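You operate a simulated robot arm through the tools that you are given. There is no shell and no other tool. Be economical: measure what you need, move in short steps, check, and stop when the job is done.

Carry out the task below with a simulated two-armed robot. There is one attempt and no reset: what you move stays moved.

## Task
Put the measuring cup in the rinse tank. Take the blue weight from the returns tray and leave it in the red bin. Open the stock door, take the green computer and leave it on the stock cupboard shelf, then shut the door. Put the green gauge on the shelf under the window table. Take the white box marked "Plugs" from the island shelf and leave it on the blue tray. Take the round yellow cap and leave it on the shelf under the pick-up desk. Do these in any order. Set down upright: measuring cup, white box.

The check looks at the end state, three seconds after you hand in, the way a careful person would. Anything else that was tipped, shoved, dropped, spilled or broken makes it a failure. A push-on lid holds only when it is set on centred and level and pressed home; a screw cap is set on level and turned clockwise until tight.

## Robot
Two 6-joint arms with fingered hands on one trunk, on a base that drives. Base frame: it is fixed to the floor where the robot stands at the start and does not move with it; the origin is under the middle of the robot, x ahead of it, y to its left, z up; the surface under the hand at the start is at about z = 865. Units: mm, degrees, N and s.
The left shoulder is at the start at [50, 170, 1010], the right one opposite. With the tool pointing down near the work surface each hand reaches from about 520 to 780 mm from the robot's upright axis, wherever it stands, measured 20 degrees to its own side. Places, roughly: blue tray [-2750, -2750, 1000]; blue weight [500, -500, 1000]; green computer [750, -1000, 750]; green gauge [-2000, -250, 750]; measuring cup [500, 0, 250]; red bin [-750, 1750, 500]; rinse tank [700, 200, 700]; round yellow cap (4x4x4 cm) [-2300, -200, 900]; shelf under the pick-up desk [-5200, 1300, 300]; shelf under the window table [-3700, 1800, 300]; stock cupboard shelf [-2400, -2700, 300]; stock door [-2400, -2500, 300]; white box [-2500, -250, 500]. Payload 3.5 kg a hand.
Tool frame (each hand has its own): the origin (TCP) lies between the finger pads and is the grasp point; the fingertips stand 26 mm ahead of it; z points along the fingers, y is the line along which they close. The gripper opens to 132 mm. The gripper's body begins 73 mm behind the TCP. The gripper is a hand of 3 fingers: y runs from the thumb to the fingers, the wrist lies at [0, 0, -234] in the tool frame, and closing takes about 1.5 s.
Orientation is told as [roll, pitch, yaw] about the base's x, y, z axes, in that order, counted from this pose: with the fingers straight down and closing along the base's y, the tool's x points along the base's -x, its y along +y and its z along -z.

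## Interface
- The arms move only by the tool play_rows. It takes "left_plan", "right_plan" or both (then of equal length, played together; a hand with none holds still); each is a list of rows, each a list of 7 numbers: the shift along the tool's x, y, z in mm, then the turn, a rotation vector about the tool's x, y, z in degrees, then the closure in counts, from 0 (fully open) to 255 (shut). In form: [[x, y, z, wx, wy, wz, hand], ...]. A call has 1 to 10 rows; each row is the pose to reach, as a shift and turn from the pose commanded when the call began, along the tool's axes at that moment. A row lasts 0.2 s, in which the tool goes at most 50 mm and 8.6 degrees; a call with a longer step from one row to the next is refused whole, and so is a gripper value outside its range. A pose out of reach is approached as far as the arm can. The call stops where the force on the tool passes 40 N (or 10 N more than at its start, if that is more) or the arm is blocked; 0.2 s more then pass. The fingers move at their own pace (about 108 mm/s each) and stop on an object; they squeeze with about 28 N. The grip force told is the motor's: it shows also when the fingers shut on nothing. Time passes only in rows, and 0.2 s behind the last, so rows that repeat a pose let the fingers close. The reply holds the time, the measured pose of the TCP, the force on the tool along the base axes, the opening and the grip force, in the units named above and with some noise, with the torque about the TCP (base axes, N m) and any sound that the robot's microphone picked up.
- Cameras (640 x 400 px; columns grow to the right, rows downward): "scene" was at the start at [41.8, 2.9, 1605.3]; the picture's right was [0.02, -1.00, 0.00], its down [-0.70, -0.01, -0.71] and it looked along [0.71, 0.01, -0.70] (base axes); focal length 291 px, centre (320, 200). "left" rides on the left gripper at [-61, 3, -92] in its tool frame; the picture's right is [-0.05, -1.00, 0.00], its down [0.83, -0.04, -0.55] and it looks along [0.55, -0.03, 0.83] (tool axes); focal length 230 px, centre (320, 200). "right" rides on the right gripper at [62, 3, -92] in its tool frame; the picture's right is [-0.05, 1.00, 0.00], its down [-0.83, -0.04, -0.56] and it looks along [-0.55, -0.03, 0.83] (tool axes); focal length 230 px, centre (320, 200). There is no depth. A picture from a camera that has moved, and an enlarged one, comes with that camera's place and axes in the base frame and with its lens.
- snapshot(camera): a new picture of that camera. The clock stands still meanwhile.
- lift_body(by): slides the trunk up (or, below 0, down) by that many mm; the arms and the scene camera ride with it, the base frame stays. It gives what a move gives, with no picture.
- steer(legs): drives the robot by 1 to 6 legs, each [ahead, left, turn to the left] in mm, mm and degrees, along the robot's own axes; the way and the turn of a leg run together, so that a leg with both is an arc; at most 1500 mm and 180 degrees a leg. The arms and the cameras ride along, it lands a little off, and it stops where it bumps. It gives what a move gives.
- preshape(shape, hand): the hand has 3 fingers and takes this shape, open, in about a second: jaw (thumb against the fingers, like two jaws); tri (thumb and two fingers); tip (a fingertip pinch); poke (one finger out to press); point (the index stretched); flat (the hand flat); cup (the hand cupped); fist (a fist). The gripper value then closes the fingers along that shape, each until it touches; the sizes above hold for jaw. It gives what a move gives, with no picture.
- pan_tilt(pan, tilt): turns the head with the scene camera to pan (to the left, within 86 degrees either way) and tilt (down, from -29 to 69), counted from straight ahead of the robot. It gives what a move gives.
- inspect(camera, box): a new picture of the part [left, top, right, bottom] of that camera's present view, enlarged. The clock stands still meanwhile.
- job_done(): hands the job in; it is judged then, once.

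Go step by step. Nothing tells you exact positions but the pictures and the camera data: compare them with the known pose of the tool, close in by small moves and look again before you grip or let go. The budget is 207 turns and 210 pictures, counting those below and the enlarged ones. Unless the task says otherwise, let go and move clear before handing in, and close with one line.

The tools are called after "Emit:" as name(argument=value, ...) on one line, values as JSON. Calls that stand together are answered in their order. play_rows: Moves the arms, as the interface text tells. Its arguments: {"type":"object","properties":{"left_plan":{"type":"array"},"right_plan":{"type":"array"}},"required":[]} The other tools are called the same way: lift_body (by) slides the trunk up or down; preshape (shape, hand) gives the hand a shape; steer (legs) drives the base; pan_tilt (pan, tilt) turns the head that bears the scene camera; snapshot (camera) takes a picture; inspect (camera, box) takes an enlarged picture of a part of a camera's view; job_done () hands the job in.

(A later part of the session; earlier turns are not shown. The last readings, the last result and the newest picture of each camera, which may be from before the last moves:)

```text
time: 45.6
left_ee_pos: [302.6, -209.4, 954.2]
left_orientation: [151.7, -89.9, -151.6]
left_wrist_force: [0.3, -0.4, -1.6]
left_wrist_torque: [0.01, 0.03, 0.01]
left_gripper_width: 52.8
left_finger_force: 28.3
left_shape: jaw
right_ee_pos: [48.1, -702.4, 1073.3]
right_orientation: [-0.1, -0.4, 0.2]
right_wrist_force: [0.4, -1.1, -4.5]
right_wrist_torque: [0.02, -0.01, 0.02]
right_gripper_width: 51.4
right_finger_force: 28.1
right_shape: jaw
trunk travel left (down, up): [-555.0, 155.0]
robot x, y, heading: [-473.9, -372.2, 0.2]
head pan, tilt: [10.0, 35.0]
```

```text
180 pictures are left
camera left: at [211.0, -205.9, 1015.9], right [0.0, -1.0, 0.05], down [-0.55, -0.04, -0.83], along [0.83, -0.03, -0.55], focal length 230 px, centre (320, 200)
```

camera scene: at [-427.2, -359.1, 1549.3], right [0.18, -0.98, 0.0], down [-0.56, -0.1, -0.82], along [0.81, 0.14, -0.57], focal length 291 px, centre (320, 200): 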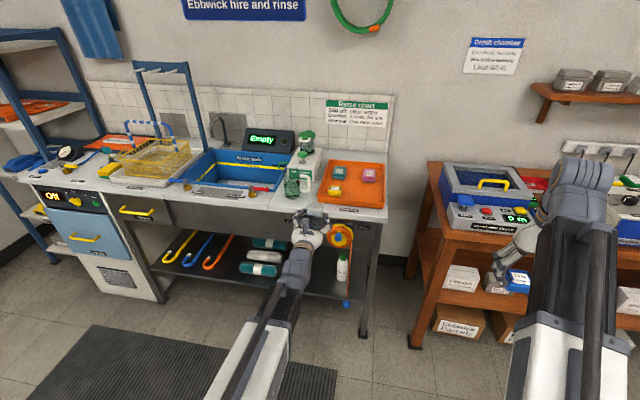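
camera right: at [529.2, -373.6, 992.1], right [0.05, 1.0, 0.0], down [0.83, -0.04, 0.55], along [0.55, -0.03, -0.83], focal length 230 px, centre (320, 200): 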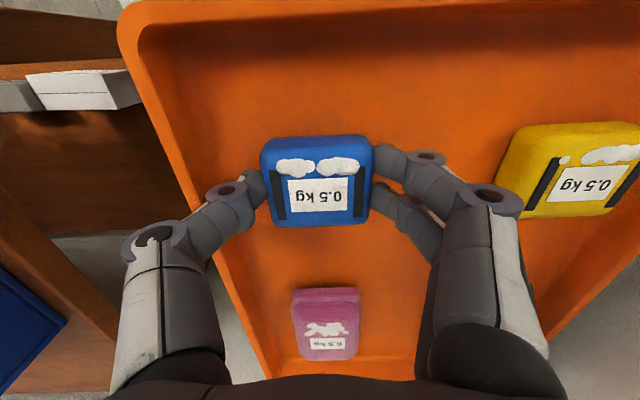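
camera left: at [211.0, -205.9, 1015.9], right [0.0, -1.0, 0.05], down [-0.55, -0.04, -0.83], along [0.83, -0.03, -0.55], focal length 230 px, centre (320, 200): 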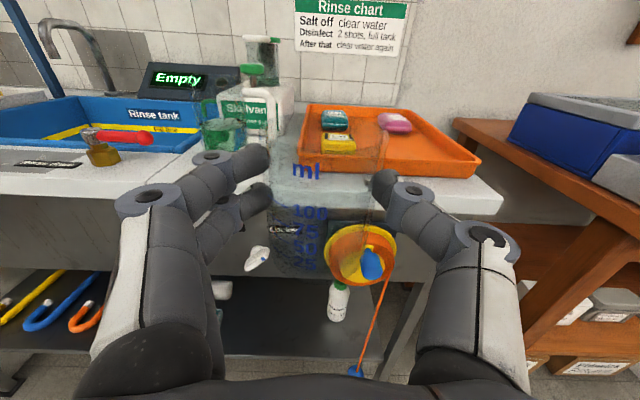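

The counter strip runs from x≈445 to 505. I'll drive forward so the cup sits over x≈475, then check before lowering.

Emit:
steer(legs=[[155, 0, -0.2]])

Emit:
play_rows(left_plan=[[12, 0, 0, 0, 0, 0, 180], [24, 0, 0, 0, 0, 0, 180], [24, 0, 0, 0, 0, 0, 180]])

Emit:
snapshot(camera="left")

Emit:
pan_tilt(pan=10, tilt=45)

Emit:
inspect(camera="scene", box=[220, 100, 420, 240])

```text
time: 47.0
left_ee_pos: [458.4, -211.9, 954.1]
left_orientation: [141.2, -89.9, -141.4]
left_wrist_force: [0.6, -0.8, 0.2]
left_wrist_torque: [0.02, -0.02, -0.02]
left_gripper_width: 52.8
left_finger_force: 27.9
left_shape: jaw
right_ee_pos: [201.4, -705.0, 1071.9]
right_orientation: [-0.1, -0.4, -0.2]
right_wrist_force: [0.4, 0.6, -4.5]
right_wrist_torque: [0.04, 0.01, 0.02]
right_gripper_width: 51.4
right_finger_force: 28.0
right_shape: jaw
trunk travel left (down, up): [-555.0, 155.0]
robot x, y, heading: [-319.6, -374.0, 0.0]
head pan, tilt: [10.0, 35.0]
```

```text
time: 47.8
left_ee_pos: [458.3, -210.9, 930.9]
left_orientation: [145.8, -89.9, -146.0]
left_wrist_force: [0.3, -0.6, -1.2]
left_wrist_torque: [0.01, 0.03, -0.02]
left_gripper_width: 52.7
left_finger_force: 27.5
left_shape: jaw
right_ee_pos: [200.0, -704.6, 1072.7]
right_orientation: [-0.1, -0.3, -0.1]
right_wrist_force: [-0.1, -0.2, -5.6]
right_wrist_torque: [0.01, 0.01, -0.02]
right_gripper_width: 51.5
right_finger_force: 28.0
right_shape: jaw
trunk travel left (down, up): [-555.0, 155.0]
robot x, y, heading: [-317.7, -374.2, -0.2]
head pan, tilt: [10.0, 35.0]
```

```text
179 pictures are left
camera left: at [365.7, -208.3, 991.9], right [0.0, -1.0, 0.05], down [-0.55, -0.04, -0.83], along [0.83, -0.03, -0.55], focal length 230 px, centre (320, 200)
```

left: 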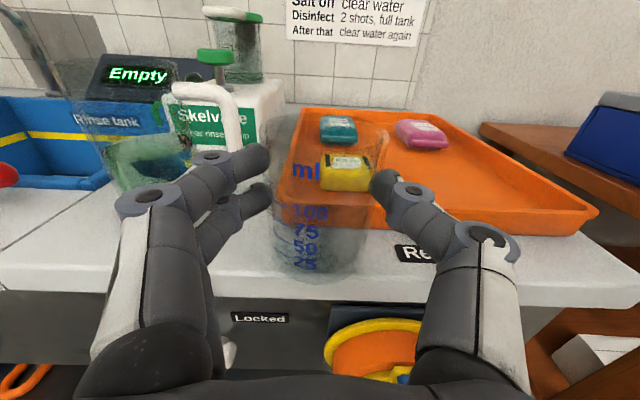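

```text
time: 48.5
left_ee_pos: [458.1, -211.5, 931.0]
left_orientation: [148.5, -89.9, -148.6]
left_wrist_force: [-0.6, 0.6, -1.2]
left_wrist_torque: [0.0, 0.0, -0.02]
left_gripper_width: 52.6
left_finger_force: 28.1
left_shape: jaw
right_ee_pos: [200.4, -705.4, 1072.4]
right_orientation: [-0.1, -0.3, -0.1]
right_wrist_force: [-0.5, 1.0, -5.4]
right_wrist_torque: [0.0, -0.01, 0.04]
right_gripper_width: 51.5
right_finger_force: 28.0
right_shape: jaw
trunk travel left (down, up): [-555.0, 155.0]
robot x, y, heading: [-320.4, -377.2, -0.3]
head pan, tilt: [10.0, 45.0]
```

```text
2.86 times, centred on (320, 170) of scene
camera zoom: at [-279.6, -360.2, 1534.5], right [0.17, -0.98, 0.0], down [-0.7, -0.12, -0.71], along [0.7, 0.12, -0.71], focal length 832 px, centre (320, 286)
```

zoom: 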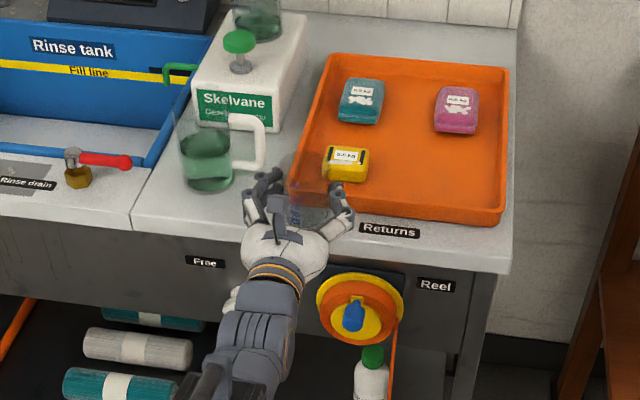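

The strip measures x 449–518, so I'll shift 7 mm forward and lower to the counter until contact.

Emit:
play_rows(left_plan=[[0, 0, 7, 0, 0, 0, 180], [8, 0, 7, 0, 0, 0, 180], [14, 0, 7, 0, 0, 0, 180], [18, 0, 7, 0, 0, 0, 180], [18, 0, 7, 0, 0, 0, 180]])

Emit:
snapshot(camera="left")

```text
time: 49.7
left_ee_pos: [465.3, -211.5, 912.8]
left_orientation: [150.0, -90.0, -150.2]
left_wrist_force: [-0.9, -0.1, -0.9]
left_wrist_torque: [0.0, -0.01, -0.02]
left_gripper_width: 52.5
left_finger_force: 27.8
left_shape: jaw
right_ee_pos: [200.6, -704.1, 1073.0]
right_orientation: [-0.1, -0.2, -0.2]
right_wrist_force: [-1.2, -0.1, -4.1]
right_wrist_torque: [0.01, -0.02, 0.0]
right_gripper_width: 51.6
right_finger_force: 27.7
right_shape: jaw
trunk travel left (down, up): [-555.0, 155.0]
robot x, y, heading: [-317.7, -381.9, -0.3]
head pan, tilt: [10.0, 45.0]
```

```text
177 pictures are left
camera left: at [373.1, -208.1, 973.7], right [0.0, -1.0, 0.05], down [-0.55, -0.04, -0.83], along [0.83, -0.03, -0.55], focal length 230 px, centre (320, 200)
```

left: 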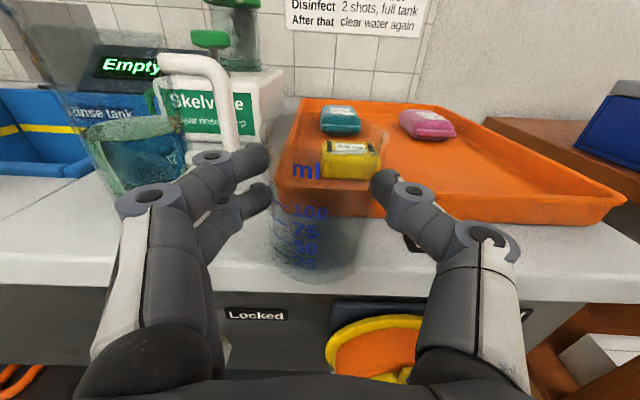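

No contact yet; I'll lower by small steps.

Emit:
play_rows(left_plan=[[2, 0, 0, 0, 0, 0, 180], [4, 0, 0, 0, 0, 0, 180], [4, 0, 0, 0, 0, 0, 180]])

Emit:
inspect(camera="left", box=[220, 120, 440, 320])

```text
time: 50.5
left_ee_pos: [465.1, -211.2, 908.3]
left_orientation: [151.1, -89.9, -151.1]
left_wrist_force: [-0.7, -0.5, -0.4]
left_wrist_torque: [0.03, 0.01, 0.03]
left_gripper_width: 52.8
left_finger_force: 28.3
left_shape: jaw
right_ee_pos: [200.6, -706.0, 1071.4]
right_orientation: [-0.1, -0.3, -0.1]
right_wrist_force: [0.1, -0.6, -5.3]
right_wrist_torque: [0.01, 0.02, 0.01]
right_gripper_width: 51.3
right_finger_force: 28.0
right_shape: jaw
trunk travel left (down, up): [-555.0, 155.0]
robot x, y, heading: [-321.2, -374.4, -0.2]
head pan, tilt: [10.0, 45.0]
```

```text
2.00 times, centred on (330, 220) of left
camera zoom: at [373.2, -208.0, 969.9], right [0.0, -1.0, 0.05], down [-0.55, -0.04, -0.83], along [0.83, -0.03, -0.55], focal length 460 px, centre (300, 160)
```

zoom: 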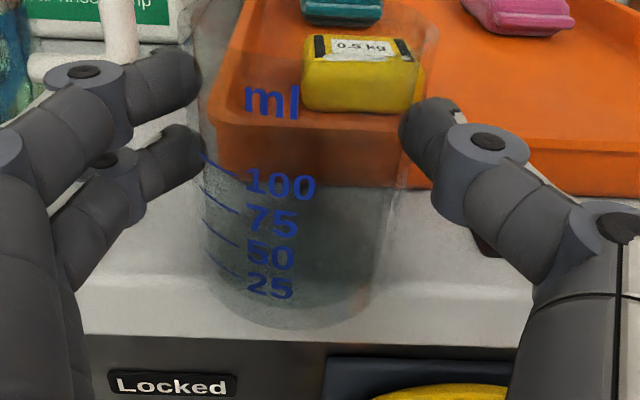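

The cup's base may still be a little high, and it's close to the front edge. I'll move 6 mm forward and keep lowering.

Emit:
play_rows(left_plan=[[0, 0, 6, 0, 0, 0, 180], [2, 0, 6, 0, 0, 0, 180], [4, 0, 6, 0, 0, 0, 180], [6, 0, 6, 0, 0, 0, 180], [6, 0, 6, 0, 0, 0, 180]])

Emit:
inspect(camera="left", box=[220, 120, 440, 320])

```text
time: 51.7
left_ee_pos: [471.4, -210.8, 904.5]
left_orientation: [169.7, -89.7, -169.6]
left_wrist_force: [-0.4, 0.2, 12.0]
left_wrist_torque: [0.0, -0.21, 0.03]
left_gripper_width: 52.6
left_finger_force: 28.5
left_shape: jaw
right_ee_pos: [200.2, -705.2, 1071.7]
right_orientation: [-0.1, -0.4, -0.1]
right_wrist_force: [0.1, 0.2, -6.0]
right_wrist_torque: [0.0, 0.04, 0.01]
right_gripper_width: 51.2
right_finger_force: 28.2
right_shape: jaw
trunk travel left (down, up): [-555.0, 155.0]
robot x, y, heading: [-317.7, -375.5, -0.2]
head pan, tilt: [10.0, 45.0]
```

```text
2.00 times, centred on (330, 220) of left
camera zoom: at [378.4, -208.1, 965.9], right [0.0, -1.0, 0.05], down [-0.55, -0.04, -0.83], along [0.83, -0.03, -0.55], focal length 460 px, centre (300, 160)
```

zoom: 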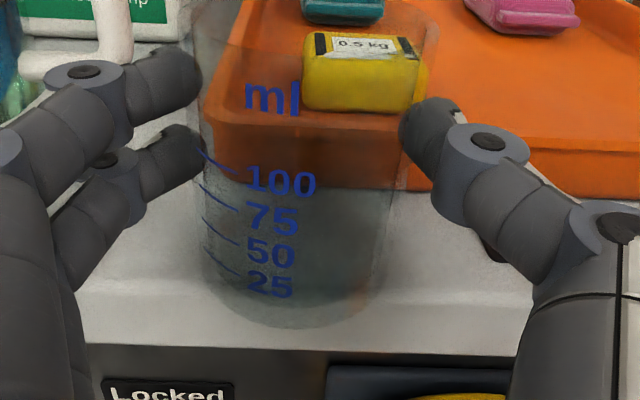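

The cup rests on the counter (12 N). I'll open part way and draw straight back.

Emit:
play_rows(left_plan=[[-1, 0, 0, 0, 0, 0, 130], [-1, 0, 0, 0, 0, 0, 75], [-1, 0, 0, 0, 0, 0, 75], [-1, 0, 0, 0, 0, 0, 75], [-1, 0, -25, 0, 0, 0, 75], [-1, 0, -60, 0, 0, 0, 75], [-1, 0, -100, 0, 0, 0, 75]])

Emit:
snapshot(camera="left")

```text
time: 53.3
left_ee_pos: [368.6, -211.1, 905.9]
left_orientation: [171.2, -89.9, -171.2]
left_wrist_force: [-0.5, -0.1, 0.2]
left_wrist_torque: [0.03, -0.02, 0.0]
left_gripper_width: 92.6
left_finger_force: 0.1
left_shape: jaw
right_ee_pos: [200.0, -705.6, 1072.5]
right_orientation: [0.0, -0.4, -0.2]
right_wrist_force: [-0.3, -0.5, -4.9]
right_wrist_torque: [0.0, 0.04, 0.01]
right_gripper_width: 51.3
right_finger_force: 27.9
right_shape: jaw
trunk travel left (down, up): [-555.0, 155.0]
robot x, y, heading: [-317.8, -380.7, -0.2]
head pan, tilt: [10.0, 45.0]
```

```text
174 pictures are left
camera left: at [275.8, -206.9, 966.9], right [0.0, -1.0, 0.05], down [-0.55, -0.04, -0.83], along [0.83, -0.03, -0.55], focal length 230 px, centre (320, 200)
```

left: 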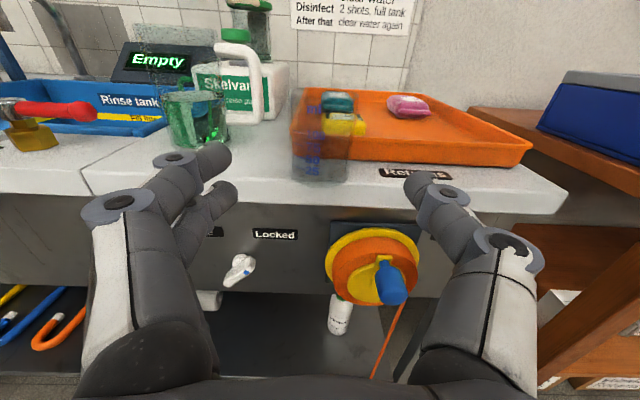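

The cup stands free. I'll raise the left hand and turn it to point down, then drive closer.

Emit:
play_rows(left_plan=[[-14, 0, -8, 0, 8.2, 0, 75], [-28, 0, -16, 0, 16.4, 0, 75], [-42, 0, -24, 0, 24.6, 0, 75], [-56, 0, -32, 0, 32.8, 0, 75], [-70, 0, -40, 0, 41, 0, 75], [-84, 0, -48, 0, 49.2, 0, 75], [-98, 0, -56, 0, 57.4, 0, 75], [-112, 0, -64, 0, 65.6, 0, 75], [-126, 0, -72, 0, 73.8, 0, 75], [-134, 0, -77, 0, 82, 0, 75]])

Emit:
play_rows(left_plan=[[0, 0, 0, 0, 8, 0, 75], [0, 0, 0, 0, 8, 0, 75]])

Emit:
steer(legs=[[175, 0, 0.2]])

Emit:
snapshot(camera="left")

Emit:
inspect(camera="scene", box=[200, 100, 460, 300])

```text
time: 55.5
left_ee_pos: [294.5, -212.9, 1037.4]
left_orientation: [0.1, -7.9, -0.1]
left_wrist_force: [0.5, -0.3, 0.9]
left_wrist_torque: [0.0, 0.0, 0.0]
left_gripper_width: 92.9
left_finger_force: 0.1
left_shape: jaw
left hand out of reach, approached as far as the arm can: row 1, 2, 3, 4
right_ee_pos: [201.2, -704.1, 1072.1]
right_orientation: [-0.1, -0.3, -0.1]
right_wrist_force: [0.1, -0.4, -6.0]
right_wrist_torque: [0.0, 0.0, -0.01]
right_gripper_width: 51.4
right_finger_force: 28.4
right_shape: jaw
trunk travel left (down, up): [-555.0, 155.0]
robot x, y, heading: [-320.9, -378.5, -0.2]
head pan, tilt: [10.0, 45.0]
```

```text
time: 56.1
left_ee_pos: [294.3, -211.9, 1037.5]
left_orientation: [0.2, 0.0, 0.0]
left_wrist_force: [0.2, -0.7, 0.5]
left_wrist_torque: [-0.01, 0.05, -0.04]
left_gripper_width: 92.9
left_finger_force: 0.1
left_shape: jaw
right_ee_pos: [200.9, -704.3, 1072.2]
right_orientation: [-0.1, -0.3, 0.0]
right_wrist_force: [0.9, 1.2, -6.0]
right_wrist_torque: [0.05, 0.05, 0.03]
right_gripper_width: 51.6
right_finger_force: 28.0
right_shape: jaw
trunk travel left (down, up): [-555.0, 155.0]
robot x, y, heading: [-317.7, -376.7, 0.1]
head pan, tilt: [10.0, 45.0]
```

```text
time: 57.6
left_ee_pos: [471.4, -207.7, 1037.2]
left_orientation: [0.0, 0.0, 0.3]
left_wrist_force: [-0.1, 0.0, 0.2]
left_wrist_torque: [0.04, 0.03, 0.01]
left_gripper_width: 92.7
left_finger_force: 0.0
left_shape: jaw
right_ee_pos: [380.9, -701.6, 1072.5]
right_orientation: [-0.1, -0.2, 0.1]
right_wrist_force: [0.0, -0.3, -4.2]
right_wrist_torque: [-0.01, 0.01, -0.04]
right_gripper_width: 51.3
right_finger_force: 27.5
right_shape: jaw
trunk travel left (down, up): [-555.0, 155.0]
robot x, y, heading: [-139.8, -377.6, 0.0]
head pan, tilt: [10.0, 45.0]
```

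```text
173 pictures are left
camera left: at [532.7, -204.9, 1129.4], right [0.06, -1.0, 0.0], down [-0.83, -0.05, 0.55], along [-0.55, -0.03, -0.83], focal length 230 px, centre (320, 200)
```

left: 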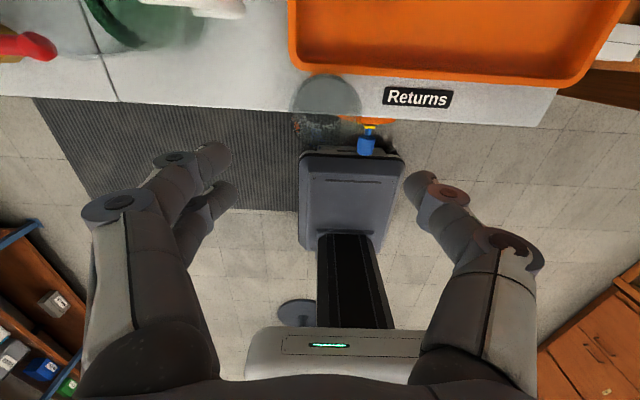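

```text
2.00 times, centred on (330, 200) of scene
camera zoom: at [-101.2, -359.8, 1534.4], right [0.18, -0.98, 0.0], down [-0.7, -0.13, -0.71], along [0.7, 0.13, -0.71], focal length 582 px, centre (300, 200)
```

zoom: 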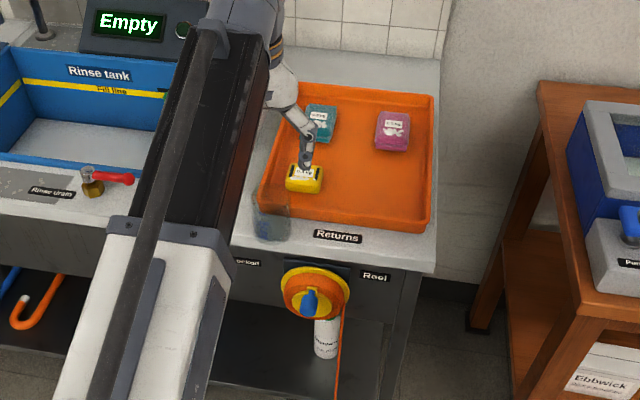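

Emit:
inspect(camera="left", box=[250, 50, 410, 170])

Emit:
inspect(camera="scene", box=[270, 160, 390, 240])

```text
3.33 times, centred on (330, 110) of left
camera zoom: at [532.7, -204.9, 1129.4], right [0.06, -1.0, 0.0], down [-0.83, -0.05, 0.55], along [-0.55, -0.03, -0.83], focal length 767 px, centre (287, 500)
```

zoom: 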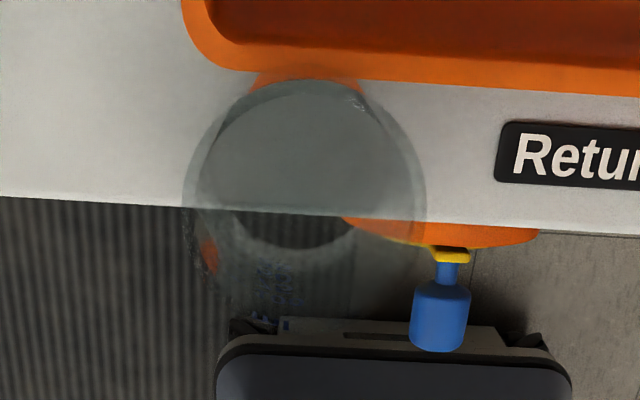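

```text
5.00 times, centred on (330, 200) of scene
camera zoom: at [-101.2, -359.8, 1534.4], right [0.18, -0.98, 0.0], down [-0.7, -0.13, -0.71], along [0.7, 0.13, -0.71], focal length 1455 px, centre (270, 200)
```

zoom: 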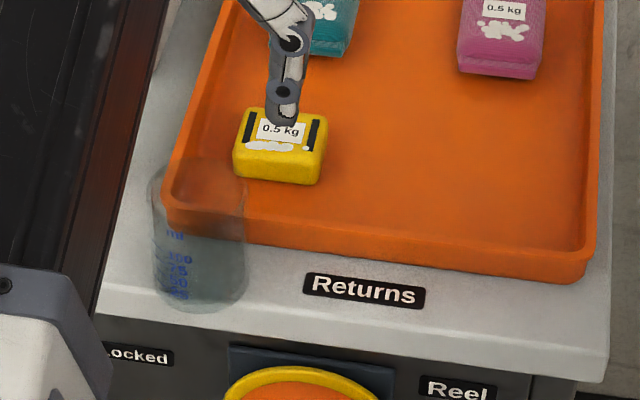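

The rim's centre is about 18 mm further forward than the hand. I'll adjust, come down part way, and look.

Emit:
play_rows(left_plan=[[-18, -3, 0, 0, 0, 0, 75], [-18, -3, 30, 0, 0, 0, 75], [-18, -3, 55, 0, 0, 0, 75], [-18, -3, 55, 0, 0, 0, 75]])

Emit:
snapshot(camera="left")

```text
time: 58.6
left_ee_pos: [489.9, -210.4, 982.4]
left_orientation: [0.2, -0.1, 0.3]
left_wrist_force: [1.4, 0.0, -0.6]
left_wrist_torque: [-0.03, -0.04, 0.01]
left_gripper_width: 92.8
left_finger_force: 0.1
left_shape: jaw
right_ee_pos: [381.0, -702.2, 1073.5]
right_orientation: [-0.1, -0.2, 0.3]
right_wrist_force: [-0.2, 1.3, -5.3]
right_wrist_torque: [0.02, 0.0, 0.0]
right_gripper_width: 51.5
right_finger_force: 28.1
right_shape: jaw
trunk travel left (down, up): [-555.0, 155.0]
robot x, y, heading: [-141.8, -376.2, 0.1]
head pan, tilt: [10.0, 45.0]
```

```text
169 pictures are left
camera left: at [550.9, -207.9, 1074.9], right [0.06, -1.0, 0.0], down [-0.83, -0.05, 0.55], along [-0.55, -0.03, -0.83], focal length 230 px, centre (320, 200)
```

left: 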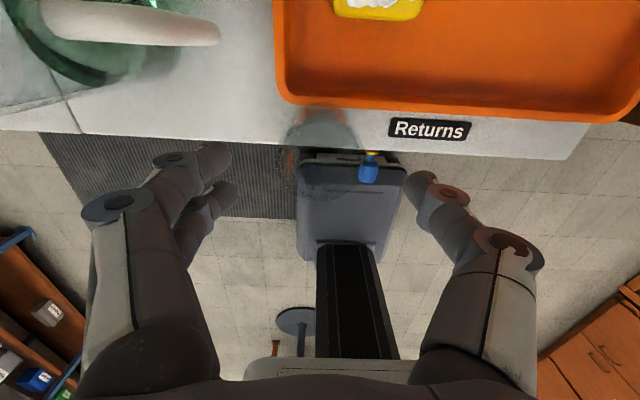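

Emit:
inspect(camera="left", box=[240, 80, 420, 230])

```text
2.67 times, centred on (330, 155) of left
camera zoom: at [550.9, -207.9, 1074.9], right [0.06, -1.0, 0.0], down [-0.83, -0.05, 0.55], along [-0.55, -0.03, -0.83], focal length 614 px, centre (293, 320)
```

zoom: 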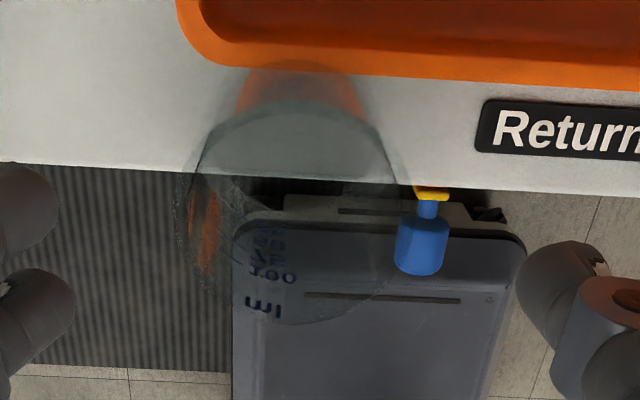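

The hand is centred over the rim. I'll go down to z 935 and close.

Emit:
play_rows(left_plan=[[-1, 0, 25, 0, 0, 0, 75], [-1, 0, 47, 0, 0, 0, 75], [-1, 0, 47, 0, 0, 0, 110], [-1, 0, 47, 0, 0, 0, 140], [-1, 0, 47, 0, 0, 0, 180], [-1, 0, 47, 0, 0, 0, 180], [-1, 0, 47, 0, 0, 0, 180]])

Emit:
snapshot(camera="left")

```text
time: 60.2
left_ee_pos: [490.1, -211.2, 934.0]
left_orientation: [0.2, -0.1, 0.3]
left_wrist_force: [-0.8, 0.0, -0.1]
left_wrist_torque: [0.0, 0.01, -0.01]
left_gripper_width: 50.3
left_finger_force: 28.1
left_shape: jaw
right_ee_pos: [379.1, -701.5, 1071.6]
right_orientation: [-0.1, -0.3, 0.1]
right_wrist_force: [-0.5, 0.6, -3.9]
right_wrist_torque: [0.01, 0.0, -0.02]
right_gripper_width: 51.5
right_finger_force: 28.4
right_shape: jaw
trunk travel left (down, up): [-555.0, 155.0]
robot x, y, heading: [-145.1, -375.3, 0.4]
head pan, tilt: [10.0, 45.0]
```

```text
167 pictures are left
camera left: at [551.7, -207.2, 1027.1], right [0.06, -1.0, 0.0], down [-0.83, -0.05, 0.55], along [-0.55, -0.03, -0.83], focal length 230 px, centre (320, 200)
```

left: 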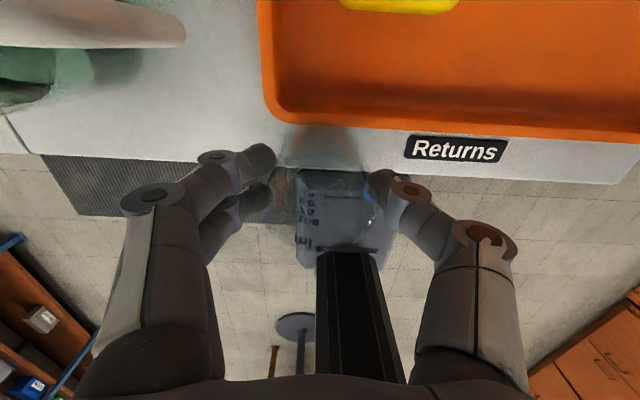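

The cup is gripped from above. I'll lift it clear, back off, and go sideways to the rinse tank.

Emit:
play_rows(left_plan=[[0, 0, -30, 0, 0, 0, 190], [0, 0, -60, 0, 0, 0, 190], [0, 0, -100, 0, 0, 0, 190], [0, 0, -100, 0, 0, 0, 190]])

Emit:
lift_body(by=150)

Emit:
steer(legs=[[-150, 0, 0], [0, 410, 0]])

Emit:
pan_tilt(pan=0, tilt=40)

Emit:
snapshot(camera="scene")

Emit:
snapshot(camera="left")

```text
time: 61.2
left_ee_pos: [489.7, -210.4, 1035.6]
left_orientation: [0.1, -0.1, 0.3]
left_wrist_force: [0.9, 0.6, 0.4]
left_wrist_torque: [0.03, 0.02, 0.0]
left_gripper_width: 50.2
left_finger_force: 27.5
left_shape: jaw
right_ee_pos: [380.5, -701.4, 1073.7]
right_orientation: [-0.1, -0.3, 0.1]
right_wrist_force: [-0.2, -0.2, -4.5]
right_wrist_torque: [0.01, 0.02, 0.0]
right_gripper_width: 50.9
right_finger_force: 27.8
right_shape: jaw
trunk travel left (down, up): [-555.0, 155.0]
robot x, y, heading: [-143.1, -375.0, 0.3]
head pan, tilt: [10.0, 45.0]
```

```text
time: 63.0
left_ee_pos: [488.7, -209.8, 1184.2]
left_orientation: [0.0, -0.1, 0.3]
left_wrist_force: [0.1, -0.4, -0.3]
left_wrist_torque: [-0.02, -0.04, 0.03]
left_gripper_width: 49.8
left_finger_force: 27.9
left_shape: jaw
right_ee_pos: [380.1, -701.9, 1222.5]
right_orientation: [-0.1, -0.2, 0.2]
right_wrist_force: [-1.1, -0.4, -4.8]
right_wrist_torque: [0.0, 0.03, 0.01]
right_gripper_width: 51.3
right_finger_force: 27.8
right_shape: jaw
trunk travel left (down, up): [-705.0, 5.0]
robot x, y, heading: [-137.9, -374.1, 0.3]
head pan, tilt: [10.0, 45.0]
```

```text
time: 66.5
left_ee_pos: [336.4, 204.0, 1185.7]
left_orientation: [0.0, -0.2, 0.2]
left_wrist_force: [0.4, -0.1, -0.4]
left_wrist_torque: [-0.02, -0.01, -0.01]
left_gripper_width: 49.9
left_finger_force: 27.9
left_shape: jaw
right_ee_pos: [228.0, -289.2, 1223.2]
right_orientation: [-0.3, -0.3, 0.3]
right_wrist_force: [0.0, -0.3, -5.5]
right_wrist_torque: [0.0, 0.02, 0.02]
right_gripper_width: 51.4
right_finger_force: 28.4
right_shape: jaw
trunk travel left (down, up): [-705.0, 5.0]
robot x, y, heading: [-293.4, 38.2, 0.2]
head pan, tilt: [10.0, 45.0]
```

```text
time: 67.2
left_ee_pos: [336.1, 203.1, 1185.2]
left_orientation: [0.1, -0.2, 0.3]
left_wrist_force: [-0.8, 0.3, -0.8]
left_wrist_torque: [0.02, -0.02, 0.03]
left_gripper_width: 49.7
left_finger_force: 28.1
left_shape: jaw
right_ee_pos: [228.5, -290.1, 1221.9]
right_orientation: [-0.1, -0.3, 0.3]
right_wrist_force: [0.9, 0.3, -4.4]
right_wrist_torque: [0.03, 0.02, 0.03]
right_gripper_width: 51.2
right_finger_force: 28.1
right_shape: jaw
trunk travel left (down, up): [-705.0, 5.0]
robot x, y, heading: [-292.8, 36.1, 0.4]
head pan, tilt: [0.0, 40.0]
```

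```text
166 pictures are left
camera scene: at [-249.0, 38.4, 1691.7], right [0.01, -1.0, 0.0], down [-0.64, 0.0, -0.77], along [0.77, 0.0, -0.64], focal length 291 px, centre (320, 200)
```

scene: 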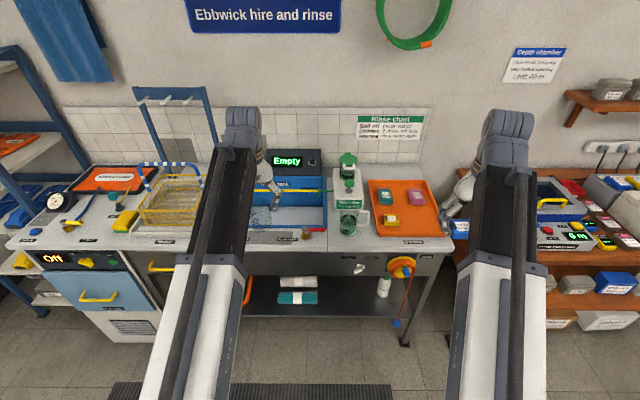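

```text
165 pictures are left
camera left: at [398.4, 206.4, 1277.2], right [0.06, -1.0, 0.0], down [-0.83, -0.05, 0.55], along [-0.55, -0.03, -0.83], focal length 230 px, centre (320, 200)
```

left: 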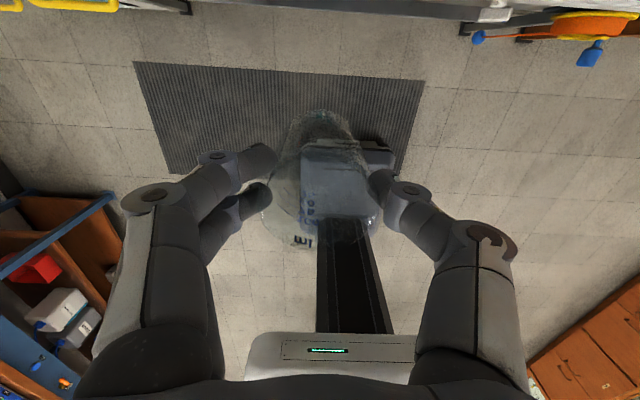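

The tank's interior spans about y 40–450 and x 570–880. I'll drive forward, extend the arm over x≈690, and look.

Emit:
steer(legs=[[290, 0, 0]])

Emit:
play_rows(left_plan=[[-20, 7, 20, 0, 0, 0, 190], [-40, 14, 50, 0, 0, 0, 190], [-60, 20, 90, 0, 0, 0, 190], [-60, 20, 130, 0, 0, 0, 190], [-60, 20, 170, 0, 0, 0, 190], [-60, 20, 170, 0, 0, 0, 190]])

Emit:
snapshot(camera="left")

Emit:
pan_tilt(pan=25, tilt=45)

Emit:
snapshot(camera="scene")

```text
time: 69.2
left_ee_pos: [629.9, 205.0, 1184.2]
left_orientation: [0.2, 0.0, 0.4]
left_wrist_force: [0.9, -0.2, -0.8]
left_wrist_torque: [-0.03, 0.06, -0.03]
left_gripper_width: 49.7
left_finger_force: 27.6
left_shape: jaw
right_ee_pos: [520.9, -287.7, 1222.1]
right_orientation: [-0.1, -0.3, 0.3]
right_wrist_force: [0.0, 0.3, -5.1]
right_wrist_torque: [0.01, 0.02, -0.03]
right_gripper_width: 51.6
right_finger_force: 27.9
right_shape: jaw
trunk travel left (down, up): [-705.0, 5.0]
robot x, y, heading: [0.3, 36.4, 0.1]
head pan, tilt: [0.0, 40.0]
```

```text
time: 70.6
left_ee_pos: [687.5, 227.0, 1013.7]
left_orientation: [0.2, -0.1, 0.5]
left_wrist_force: [-0.9, 0.6, -1.1]
left_wrist_torque: [0.01, -0.01, 0.01]
left_gripper_width: 50.0
left_finger_force: 28.8
left_shape: jaw
right_ee_pos: [521.0, -287.5, 1222.6]
right_orientation: [-0.2, -0.4, 0.3]
right_wrist_force: [0.9, 0.3, -5.1]
right_wrist_torque: [0.02, 0.04, 0.03]
right_gripper_width: 51.2
right_finger_force: 27.9
right_shape: jaw
trunk travel left (down, up): [-705.0, 5.0]
robot x, y, heading: [-5.0, 39.8, 0.1]
head pan, tilt: [0.0, 40.0]
```

```text
164 pictures are left
camera left: at [749.3, 230.4, 1105.7], right [0.06, -1.0, 0.0], down [-0.83, -0.05, 0.55], along [-0.55, -0.03, -0.83], focal length 230 px, centre (320, 200)
```

left: 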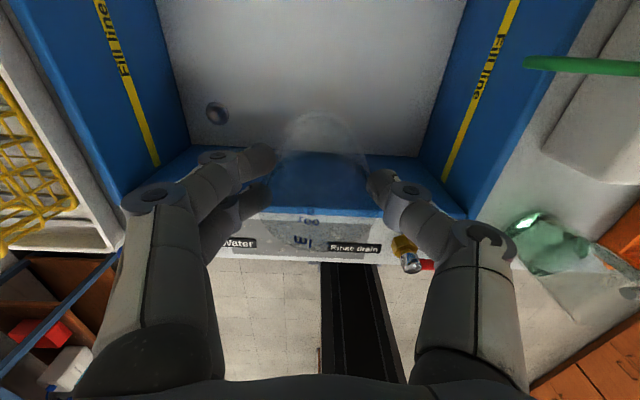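

```text
time: 71.5
left_ee_pos: [688.3, 226.3, 1013.3]
left_orientation: [0.0, -0.1, 0.4]
left_wrist_force: [0.0, 1.0, -0.2]
left_wrist_torque: [-0.01, -0.01, 0.0]
left_gripper_width: 49.8
left_finger_force: 28.2
left_shape: jaw
right_ee_pos: [519.7, -287.3, 1223.1]
right_orientation: [-0.1, -0.4, 0.3]
right_wrist_force: [0.2, 0.1, -4.4]
right_wrist_torque: [0.05, 0.01, 0.02]
right_gripper_width: 51.3
right_finger_force: 28.0
right_shape: jaw
trunk travel left (down, up): [-705.0, 5.0]
robot x, y, heading: [-4.7, 39.0, 0.2]
head pan, tilt: [25.0, 45.0]
```

```text
163 pictures are left
camera scene: at [31.5, 74.1, 1684.4], right [0.43, -0.9, 0.0], down [-0.64, -0.3, -0.71], along [0.64, 0.3, -0.71], focal length 291 px, centre (320, 200)
```

scene: 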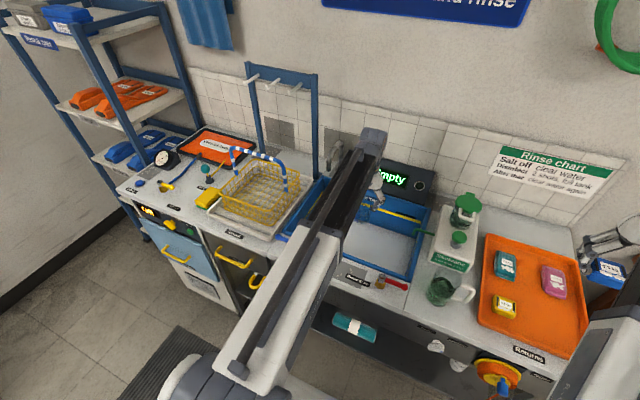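

The tank floor is at about z 720. I'll descend in steps, aiming for x≈700.

Emit:
play_rows(left_plan=[[-12, 10, 40, 0, 0, 0, 190], [-12, 10, 80, 0, 0, 0, 190], [-12, 10, 120, 0, 0, 0, 190], [-12, 10, 160, 0, 0, 0, 190], [-12, 10, 190, 0, 0, 0, 190], [-12, 10, 190, 0, 0, 0, 190]])

Emit:
snapshot(camera="left")

```text
time: 72.9
left_ee_pos: [699.6, 236.6, 823.8]
left_orientation: [0.1, -0.1, 0.3]
left_wrist_force: [0.1, 0.4, -1.0]
left_wrist_torque: [0.01, 0.0, 0.03]
left_gripper_width: 49.6
left_finger_force: 27.8
left_shape: jaw
right_ee_pos: [520.3, -287.5, 1222.1]
right_orientation: [-0.2, -0.4, 0.3]
right_wrist_force: [-0.2, 0.1, -5.3]
right_wrist_torque: [0.02, 0.03, -0.02]
right_gripper_width: 51.5
right_finger_force: 27.8
right_shape: jaw
trunk travel left (down, up): [-705.0, 5.0]
robot x, y, heading: [-4.8, 39.6, 0.5]
head pan, tilt: [25.0, 45.0]
```

```text
162 pictures are left
camera left: at [761.3, 239.8, 916.9], right [0.06, -1.0, 0.0], down [-0.83, -0.05, 0.55], along [-0.55, -0.03, -0.83], focal length 230 px, centre (320, 200)
```

left: 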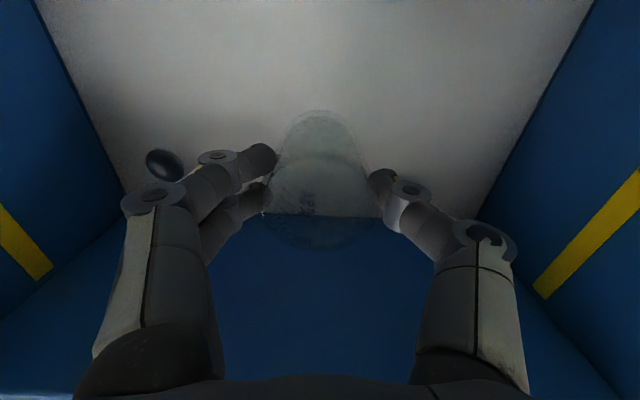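

Emit:
play_rows(left_plan=[[0, 0, 15, 0, 0, 0, 190], [0, 0, 28, 0, 0, 0, 190], [0, 0, 32, 0, 0, 0, 190], [0, 0, 36, 0, 0, 0, 190], [0, 0, 36, 0, 0, 0, 190]])

Emit:
snapshot(camera="left")

```text
time: 74.1
left_ee_pos: [700.5, 236.1, 789.1]
left_orientation: [0.1, -0.1, 0.4]
left_wrist_force: [-0.1, 0.0, -0.1]
left_wrist_torque: [0.05, -0.01, 0.03]
left_gripper_width: 49.9
left_finger_force: 27.7
left_shape: jaw
right_ee_pos: [520.3, -287.1, 1223.7]
right_orientation: [-0.1, -0.3, 0.3]
right_wrist_force: [-0.7, -0.6, -4.3]
right_wrist_torque: [-0.04, -0.01, -0.03]
right_gripper_width: 51.5
right_finger_force: 27.4
right_shape: jaw
trunk travel left (down, up): [-705.0, 5.0]
robot x, y, heading: [-3.1, 40.6, -0.1]
head pan, tilt: [25.0, 45.0]
```

```text
161 pictures are left
camera left: at [761.9, 239.7, 880.9], right [0.06, -1.0, 0.0], down [-0.83, -0.05, 0.55], along [-0.55, -0.03, -0.83], focal length 230 px, centre (320, 200)
```

left: 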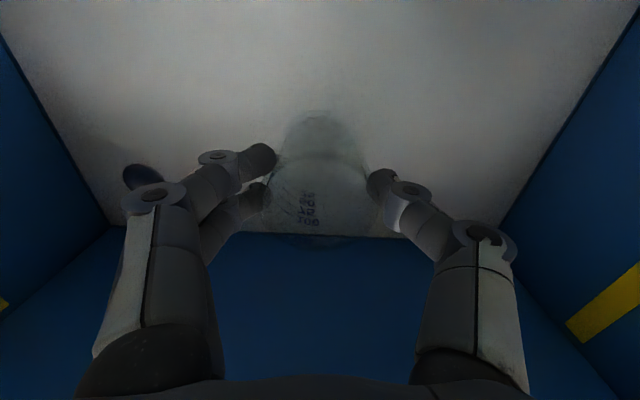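

Emit:
play_rows(left_plan=[[0, 0, 4, 0, 0, 0, 190], [0, 0, 8, 0, 0, 0, 190], [0, 0, 11, 0, 0, 0, 190], [0, 0, 14, 0, 0, 0, 190], [0, 0, 14, 0, 0, 0, 190]])

```text
time: 75.3
left_ee_pos: [701.1, 235.1, 774.6]
left_orientation: [0.1, -0.1, 0.3]
left_wrist_force: [0.3, -0.2, -0.2]
left_wrist_torque: [0.02, 0.0, -0.02]
left_gripper_width: 49.9
left_finger_force: 28.5
left_shape: jaw
right_ee_pos: [520.7, -288.5, 1222.1]
right_orientation: [-0.1, -0.2, 0.4]
right_wrist_force: [-0.5, 0.0, -5.9]
right_wrist_torque: [0.03, 0.0, 0.01]
right_gripper_width: 51.4
right_finger_force: 27.3
right_shape: jaw
trunk travel left (down, up): [-705.0, 5.0]
robot x, y, heading: [-3.4, 37.3, 0.1]
head pan, tilt: [25.0, 45.0]
```

Emit:
play_rows(left_plan=[[0, 0, 3, 0, 0, 0, 190], [0, 0, 6, 0, 0, 0, 190], [0, 0, 9, 0, 0, 0, 190], [0, 0, 9, 0, 0, 0, 190]])

Emit:
inspect(camera="left", box=[220, 80, 420, 280])

```text
time: 76.3
left_ee_pos: [701.7, 234.6, 764.9]
left_orientation: [0.2, -0.1, 0.5]
left_wrist_force: [-0.3, 0.3, -0.7]
left_wrist_torque: [-0.01, 0.0, -0.01]
left_gripper_width: 49.9
left_finger_force: 27.7
left_shape: jaw
right_ee_pos: [521.2, -287.9, 1222.4]
right_orientation: [-0.1, -0.4, 0.3]
right_wrist_force: [0.2, -0.4, -5.1]
right_wrist_torque: [0.0, 0.05, 0.01]
right_gripper_width: 51.4
right_finger_force: 28.4
right_shape: jaw
trunk travel left (down, up): [-705.0, 5.0]
robot x, y, heading: [1.1, 36.3, 0.0]
head pan, tilt: [25.0, 45.0]
```

```text
2.00 times, centred on (320, 180) of left
camera zoom: at [762.5, 239.3, 858.1], right [0.06, -1.0, 0.0], down [-0.83, -0.05, 0.55], along [-0.55, -0.03, -0.83], focal length 460 px, centre (320, 240)
```

zoom: 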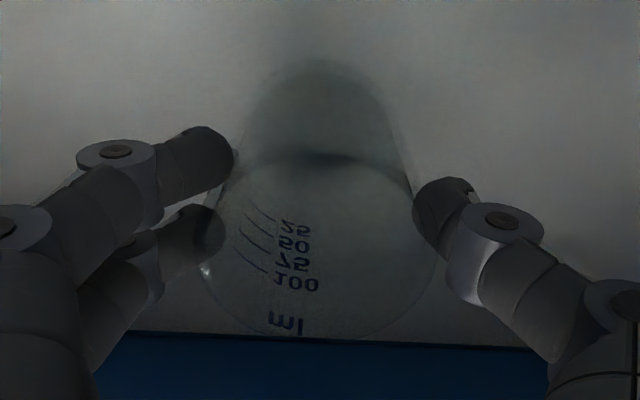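

Emit:
play_rows(left_plan=[[0, 0, 3, 0, 0, 0, 190], [0, 0, 6, 0, 0, 0, 190], [0, 0, 9, 0, 0, 0, 190], [0, 0, 9, 0, 0, 0, 190]])

```text
time: 77.3
left_ee_pos: [701.8, 235.6, 757.7]
left_orientation: [0.1, -0.1, 0.4]
left_wrist_force: [0.2, -0.7, -0.9]
left_wrist_torque: [0.01, -0.01, 0.01]
left_gripper_width: 50.0
left_finger_force: 28.4
left_shape: jaw
right_ee_pos: [520.5, -286.8, 1221.5]
right_orientation: [-0.1, -0.4, 0.3]
right_wrist_force: [0.3, -1.1, -3.9]
right_wrist_torque: [0.02, -0.02, -0.02]
right_gripper_width: 51.2
right_finger_force: 27.7
right_shape: jaw
trunk travel left (down, up): [-705.0, 5.0]
robot x, y, heading: [-5.7, 38.3, 0.4]
head pan, tilt: [25.0, 45.0]
```

Emit:
play_rows(left_plan=[[0, 0, 4, 0, 0, 0, 190], [0, 0, 8, 0, 0, 0, 190], [0, 0, 11, 0, 0, 0, 190], [0, 0, 14, 0, 0, 0, 190], [0, 0, 14, 0, 0, 0, 190]])

Emit:
inspect(camera="left", box=[220, 80, 420, 280])

```text
time: 78.3
left_ee_pos: [703.0, 235.3, 751.2]
left_orientation: [0.1, -0.9, 0.3]
left_wrist_force: [-4.8, -0.8, 24.5]
left_wrist_torque: [0.08, 0.13, 0.05]
left_gripper_width: 51.3
left_finger_force: 27.9
left_shape: jaw
right_ee_pos: [517.7, -287.8, 1221.8]
right_orientation: [-0.2, -0.2, 0.4]
right_wrist_force: [0.2, -0.1, -4.9]
right_wrist_torque: [-0.05, 0.05, 0.01]
right_gripper_width: 51.3
right_finger_force: 27.4
right_shape: jaw
trunk travel left (down, up): [-705.0, 5.0]
robot x, y, heading: [-2.8, 36.5, 0.3]
head pan, tilt: [25.0, 45.0]
stopped in row 4 (left hand): the force on the tool passed its limit at 43 N (the readings are from after the stop); the commanded pose is now the measured one
```

```text
2.00 times, centred on (320, 180) of left
camera zoom: at [762.8, 239.2, 844.8], right [0.06, -1.0, 0.0], down [-0.84, -0.05, 0.54], along [-0.54, -0.03, -0.84], focal length 460 px, centre (320, 240)
```

zoom: 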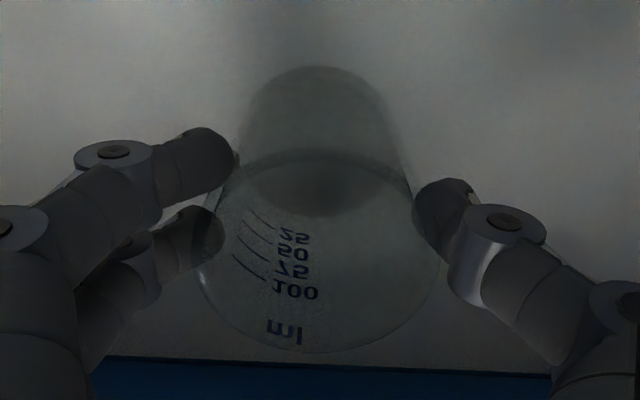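

The cup touched the tank floor at TCP z≈752. I'll ease off 2 mm, open and lift away.

Emit:
play_rows(left_plan=[[0, 0, -2, 0, 0, 0, 185], [0, 0, -2, 0, 0, 0, 140], [0, 0, -2, 0, 0, 0, 90], [0, 0, -2, 0, 0, 0, 60], [0, 0, -2, 0, 0, 0, 60], [0, 0, -25, 0, 0, 0, 60], [0, 0, -60, 0, 0, 0, 60], [0, 0, -100, 0, 0, 0, 60]])

Emit:
snapshot(camera="left")

```text
time: 80.1
left_ee_pos: [701.8, 234.2, 849.1]
left_orientation: [0.2, -0.6, 0.4]
left_wrist_force: [0.6, 0.6, -0.1]
left_wrist_torque: [0.0, 0.02, 0.01]
left_gripper_width: 100.5
left_finger_force: 0.2
left_shape: jaw
right_ee_pos: [520.2, -287.5, 1222.7]
right_orientation: [0.0, -0.2, 0.3]
right_wrist_force: [-0.5, -0.6, -5.2]
right_wrist_torque: [-0.03, -0.01, 0.0]
right_gripper_width: 51.4
right_finger_force: 27.5
right_shape: jaw
trunk travel left (down, up): [-705.0, 5.0]
robot x, y, heading: [-1.6, 42.5, 0.3]
head pan, tilt: [25.0, 45.0]
```

```text
158 pictures are left
camera left: at [761.7, 238.2, 941.8], right [0.06, -1.0, 0.0], down [-0.84, -0.05, 0.55], along [-0.55, -0.03, -0.84], focal length 230 px, centre (320, 200)
```

left: 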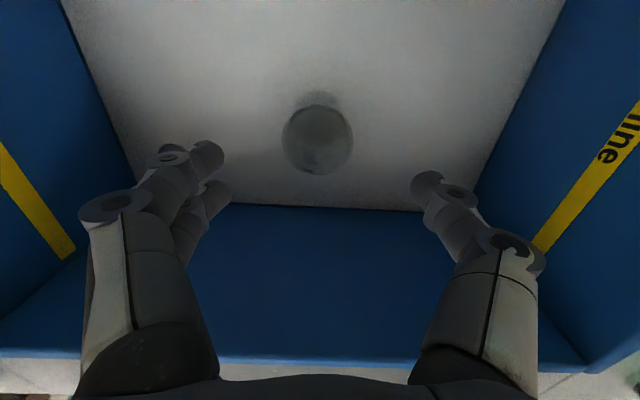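

The cup stands upright in the tank. I'll raise the arm, back off, and turn to face the table with the red bin.

Emit:
play_rows(left_plan=[[0, 0, -50, 0, 0, 0, 60], [0, 0, -100, 0, 0, 0, 60], [0, 0, -150, 0, 0, 0, 60], [0, 0, -200, 0, 0, 0, 60], [0, 0, -250, 0, 0, 0, 60], [0, 0, -290, 0, 0, 0, 60], [0, 0, -290, 0, 0, 0, 60]])

Emit:
steer(legs=[[-830, 0, 0], [0, 0, 90]])

Emit:
pan_tilt(pan=0, tilt=30)

Emit:
snapshot(camera="scene")

```text
time: 81.7
left_ee_pos: [696.2, 236.0, 1140.6]
left_orientation: [0.1, -0.6, 0.4]
left_wrist_force: [0.4, -0.1, 0.1]
left_wrist_torque: [0.03, -0.03, 0.03]
left_gripper_width: 100.7
left_finger_force: 0.1
left_shape: jaw
right_ee_pos: [520.5, -287.3, 1222.7]
right_orientation: [0.0, -0.3, 0.3]
right_wrist_force: [0.0, 0.5, -4.7]
right_wrist_torque: [0.02, 0.02, 0.0]
right_gripper_width: 51.5
right_finger_force: 28.3
right_shape: jaw
trunk travel left (down, up): [-705.0, 5.0]
robot x, y, heading: [-3.4, 40.7, 0.5]
head pan, tilt: [25.0, 45.0]
```

```text
time: 90.0
left_ee_pos: [-1043.0, 720.0, 1138.6]
left_orientation: [0.0, -0.6, 92.6]
left_wrist_force: [-0.1, 0.5, -1.1]
left_wrist_torque: [0.01, -0.01, -0.01]
left_gripper_width: 100.5
left_finger_force: 0.1
left_shape: jaw
right_ee_pos: [-512.1, 564.7, 1222.3]
right_orientation: [-0.1, -0.3, 92.5]
right_wrist_force: [-0.4, 0.0, -5.8]
right_wrist_torque: [0.01, -0.04, -0.01]
right_gripper_width: 50.9
right_finger_force: 28.3
right_shape: jaw
trunk travel left (down, up): [-705.0, 5.0]
robot x, y, heading: [-820.7, 28.4, 92.5]
head pan, tilt: [25.0, 45.0]
```

```text
time: 90.8
left_ee_pos: [-1043.0, 721.0, 1140.3]
left_orientation: [0.1, -0.6, 92.4]
left_wrist_force: [-0.9, 0.4, -0.7]
left_wrist_torque: [-0.01, 0.01, -0.01]
left_gripper_width: 100.7
left_finger_force: 0.0
left_shape: jaw
right_ee_pos: [-512.6, 564.7, 1222.9]
right_orientation: [-0.1, -0.3, 92.5]
right_wrist_force: [0.6, -0.2, -5.5]
right_wrist_torque: [-0.03, 0.01, 0.01]
right_gripper_width: 51.3
right_finger_force: 28.0
right_shape: jaw
trunk travel left (down, up): [-705.0, 5.0]
robot x, y, heading: [-819.4, 30.5, 92.5]
head pan, tilt: [0.0, 30.0]
```

```text
157 pictures are left
camera scene: at [-820.5, 81.7, 1707.0], right [1.0, 0.04, 0.0], down [0.02, -0.5, -0.87], along [-0.04, 0.86, -0.5], focal length 291 px, centre (320, 200)
```

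scene: 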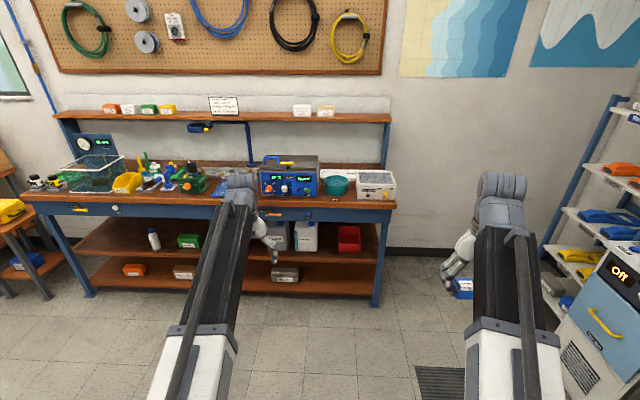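

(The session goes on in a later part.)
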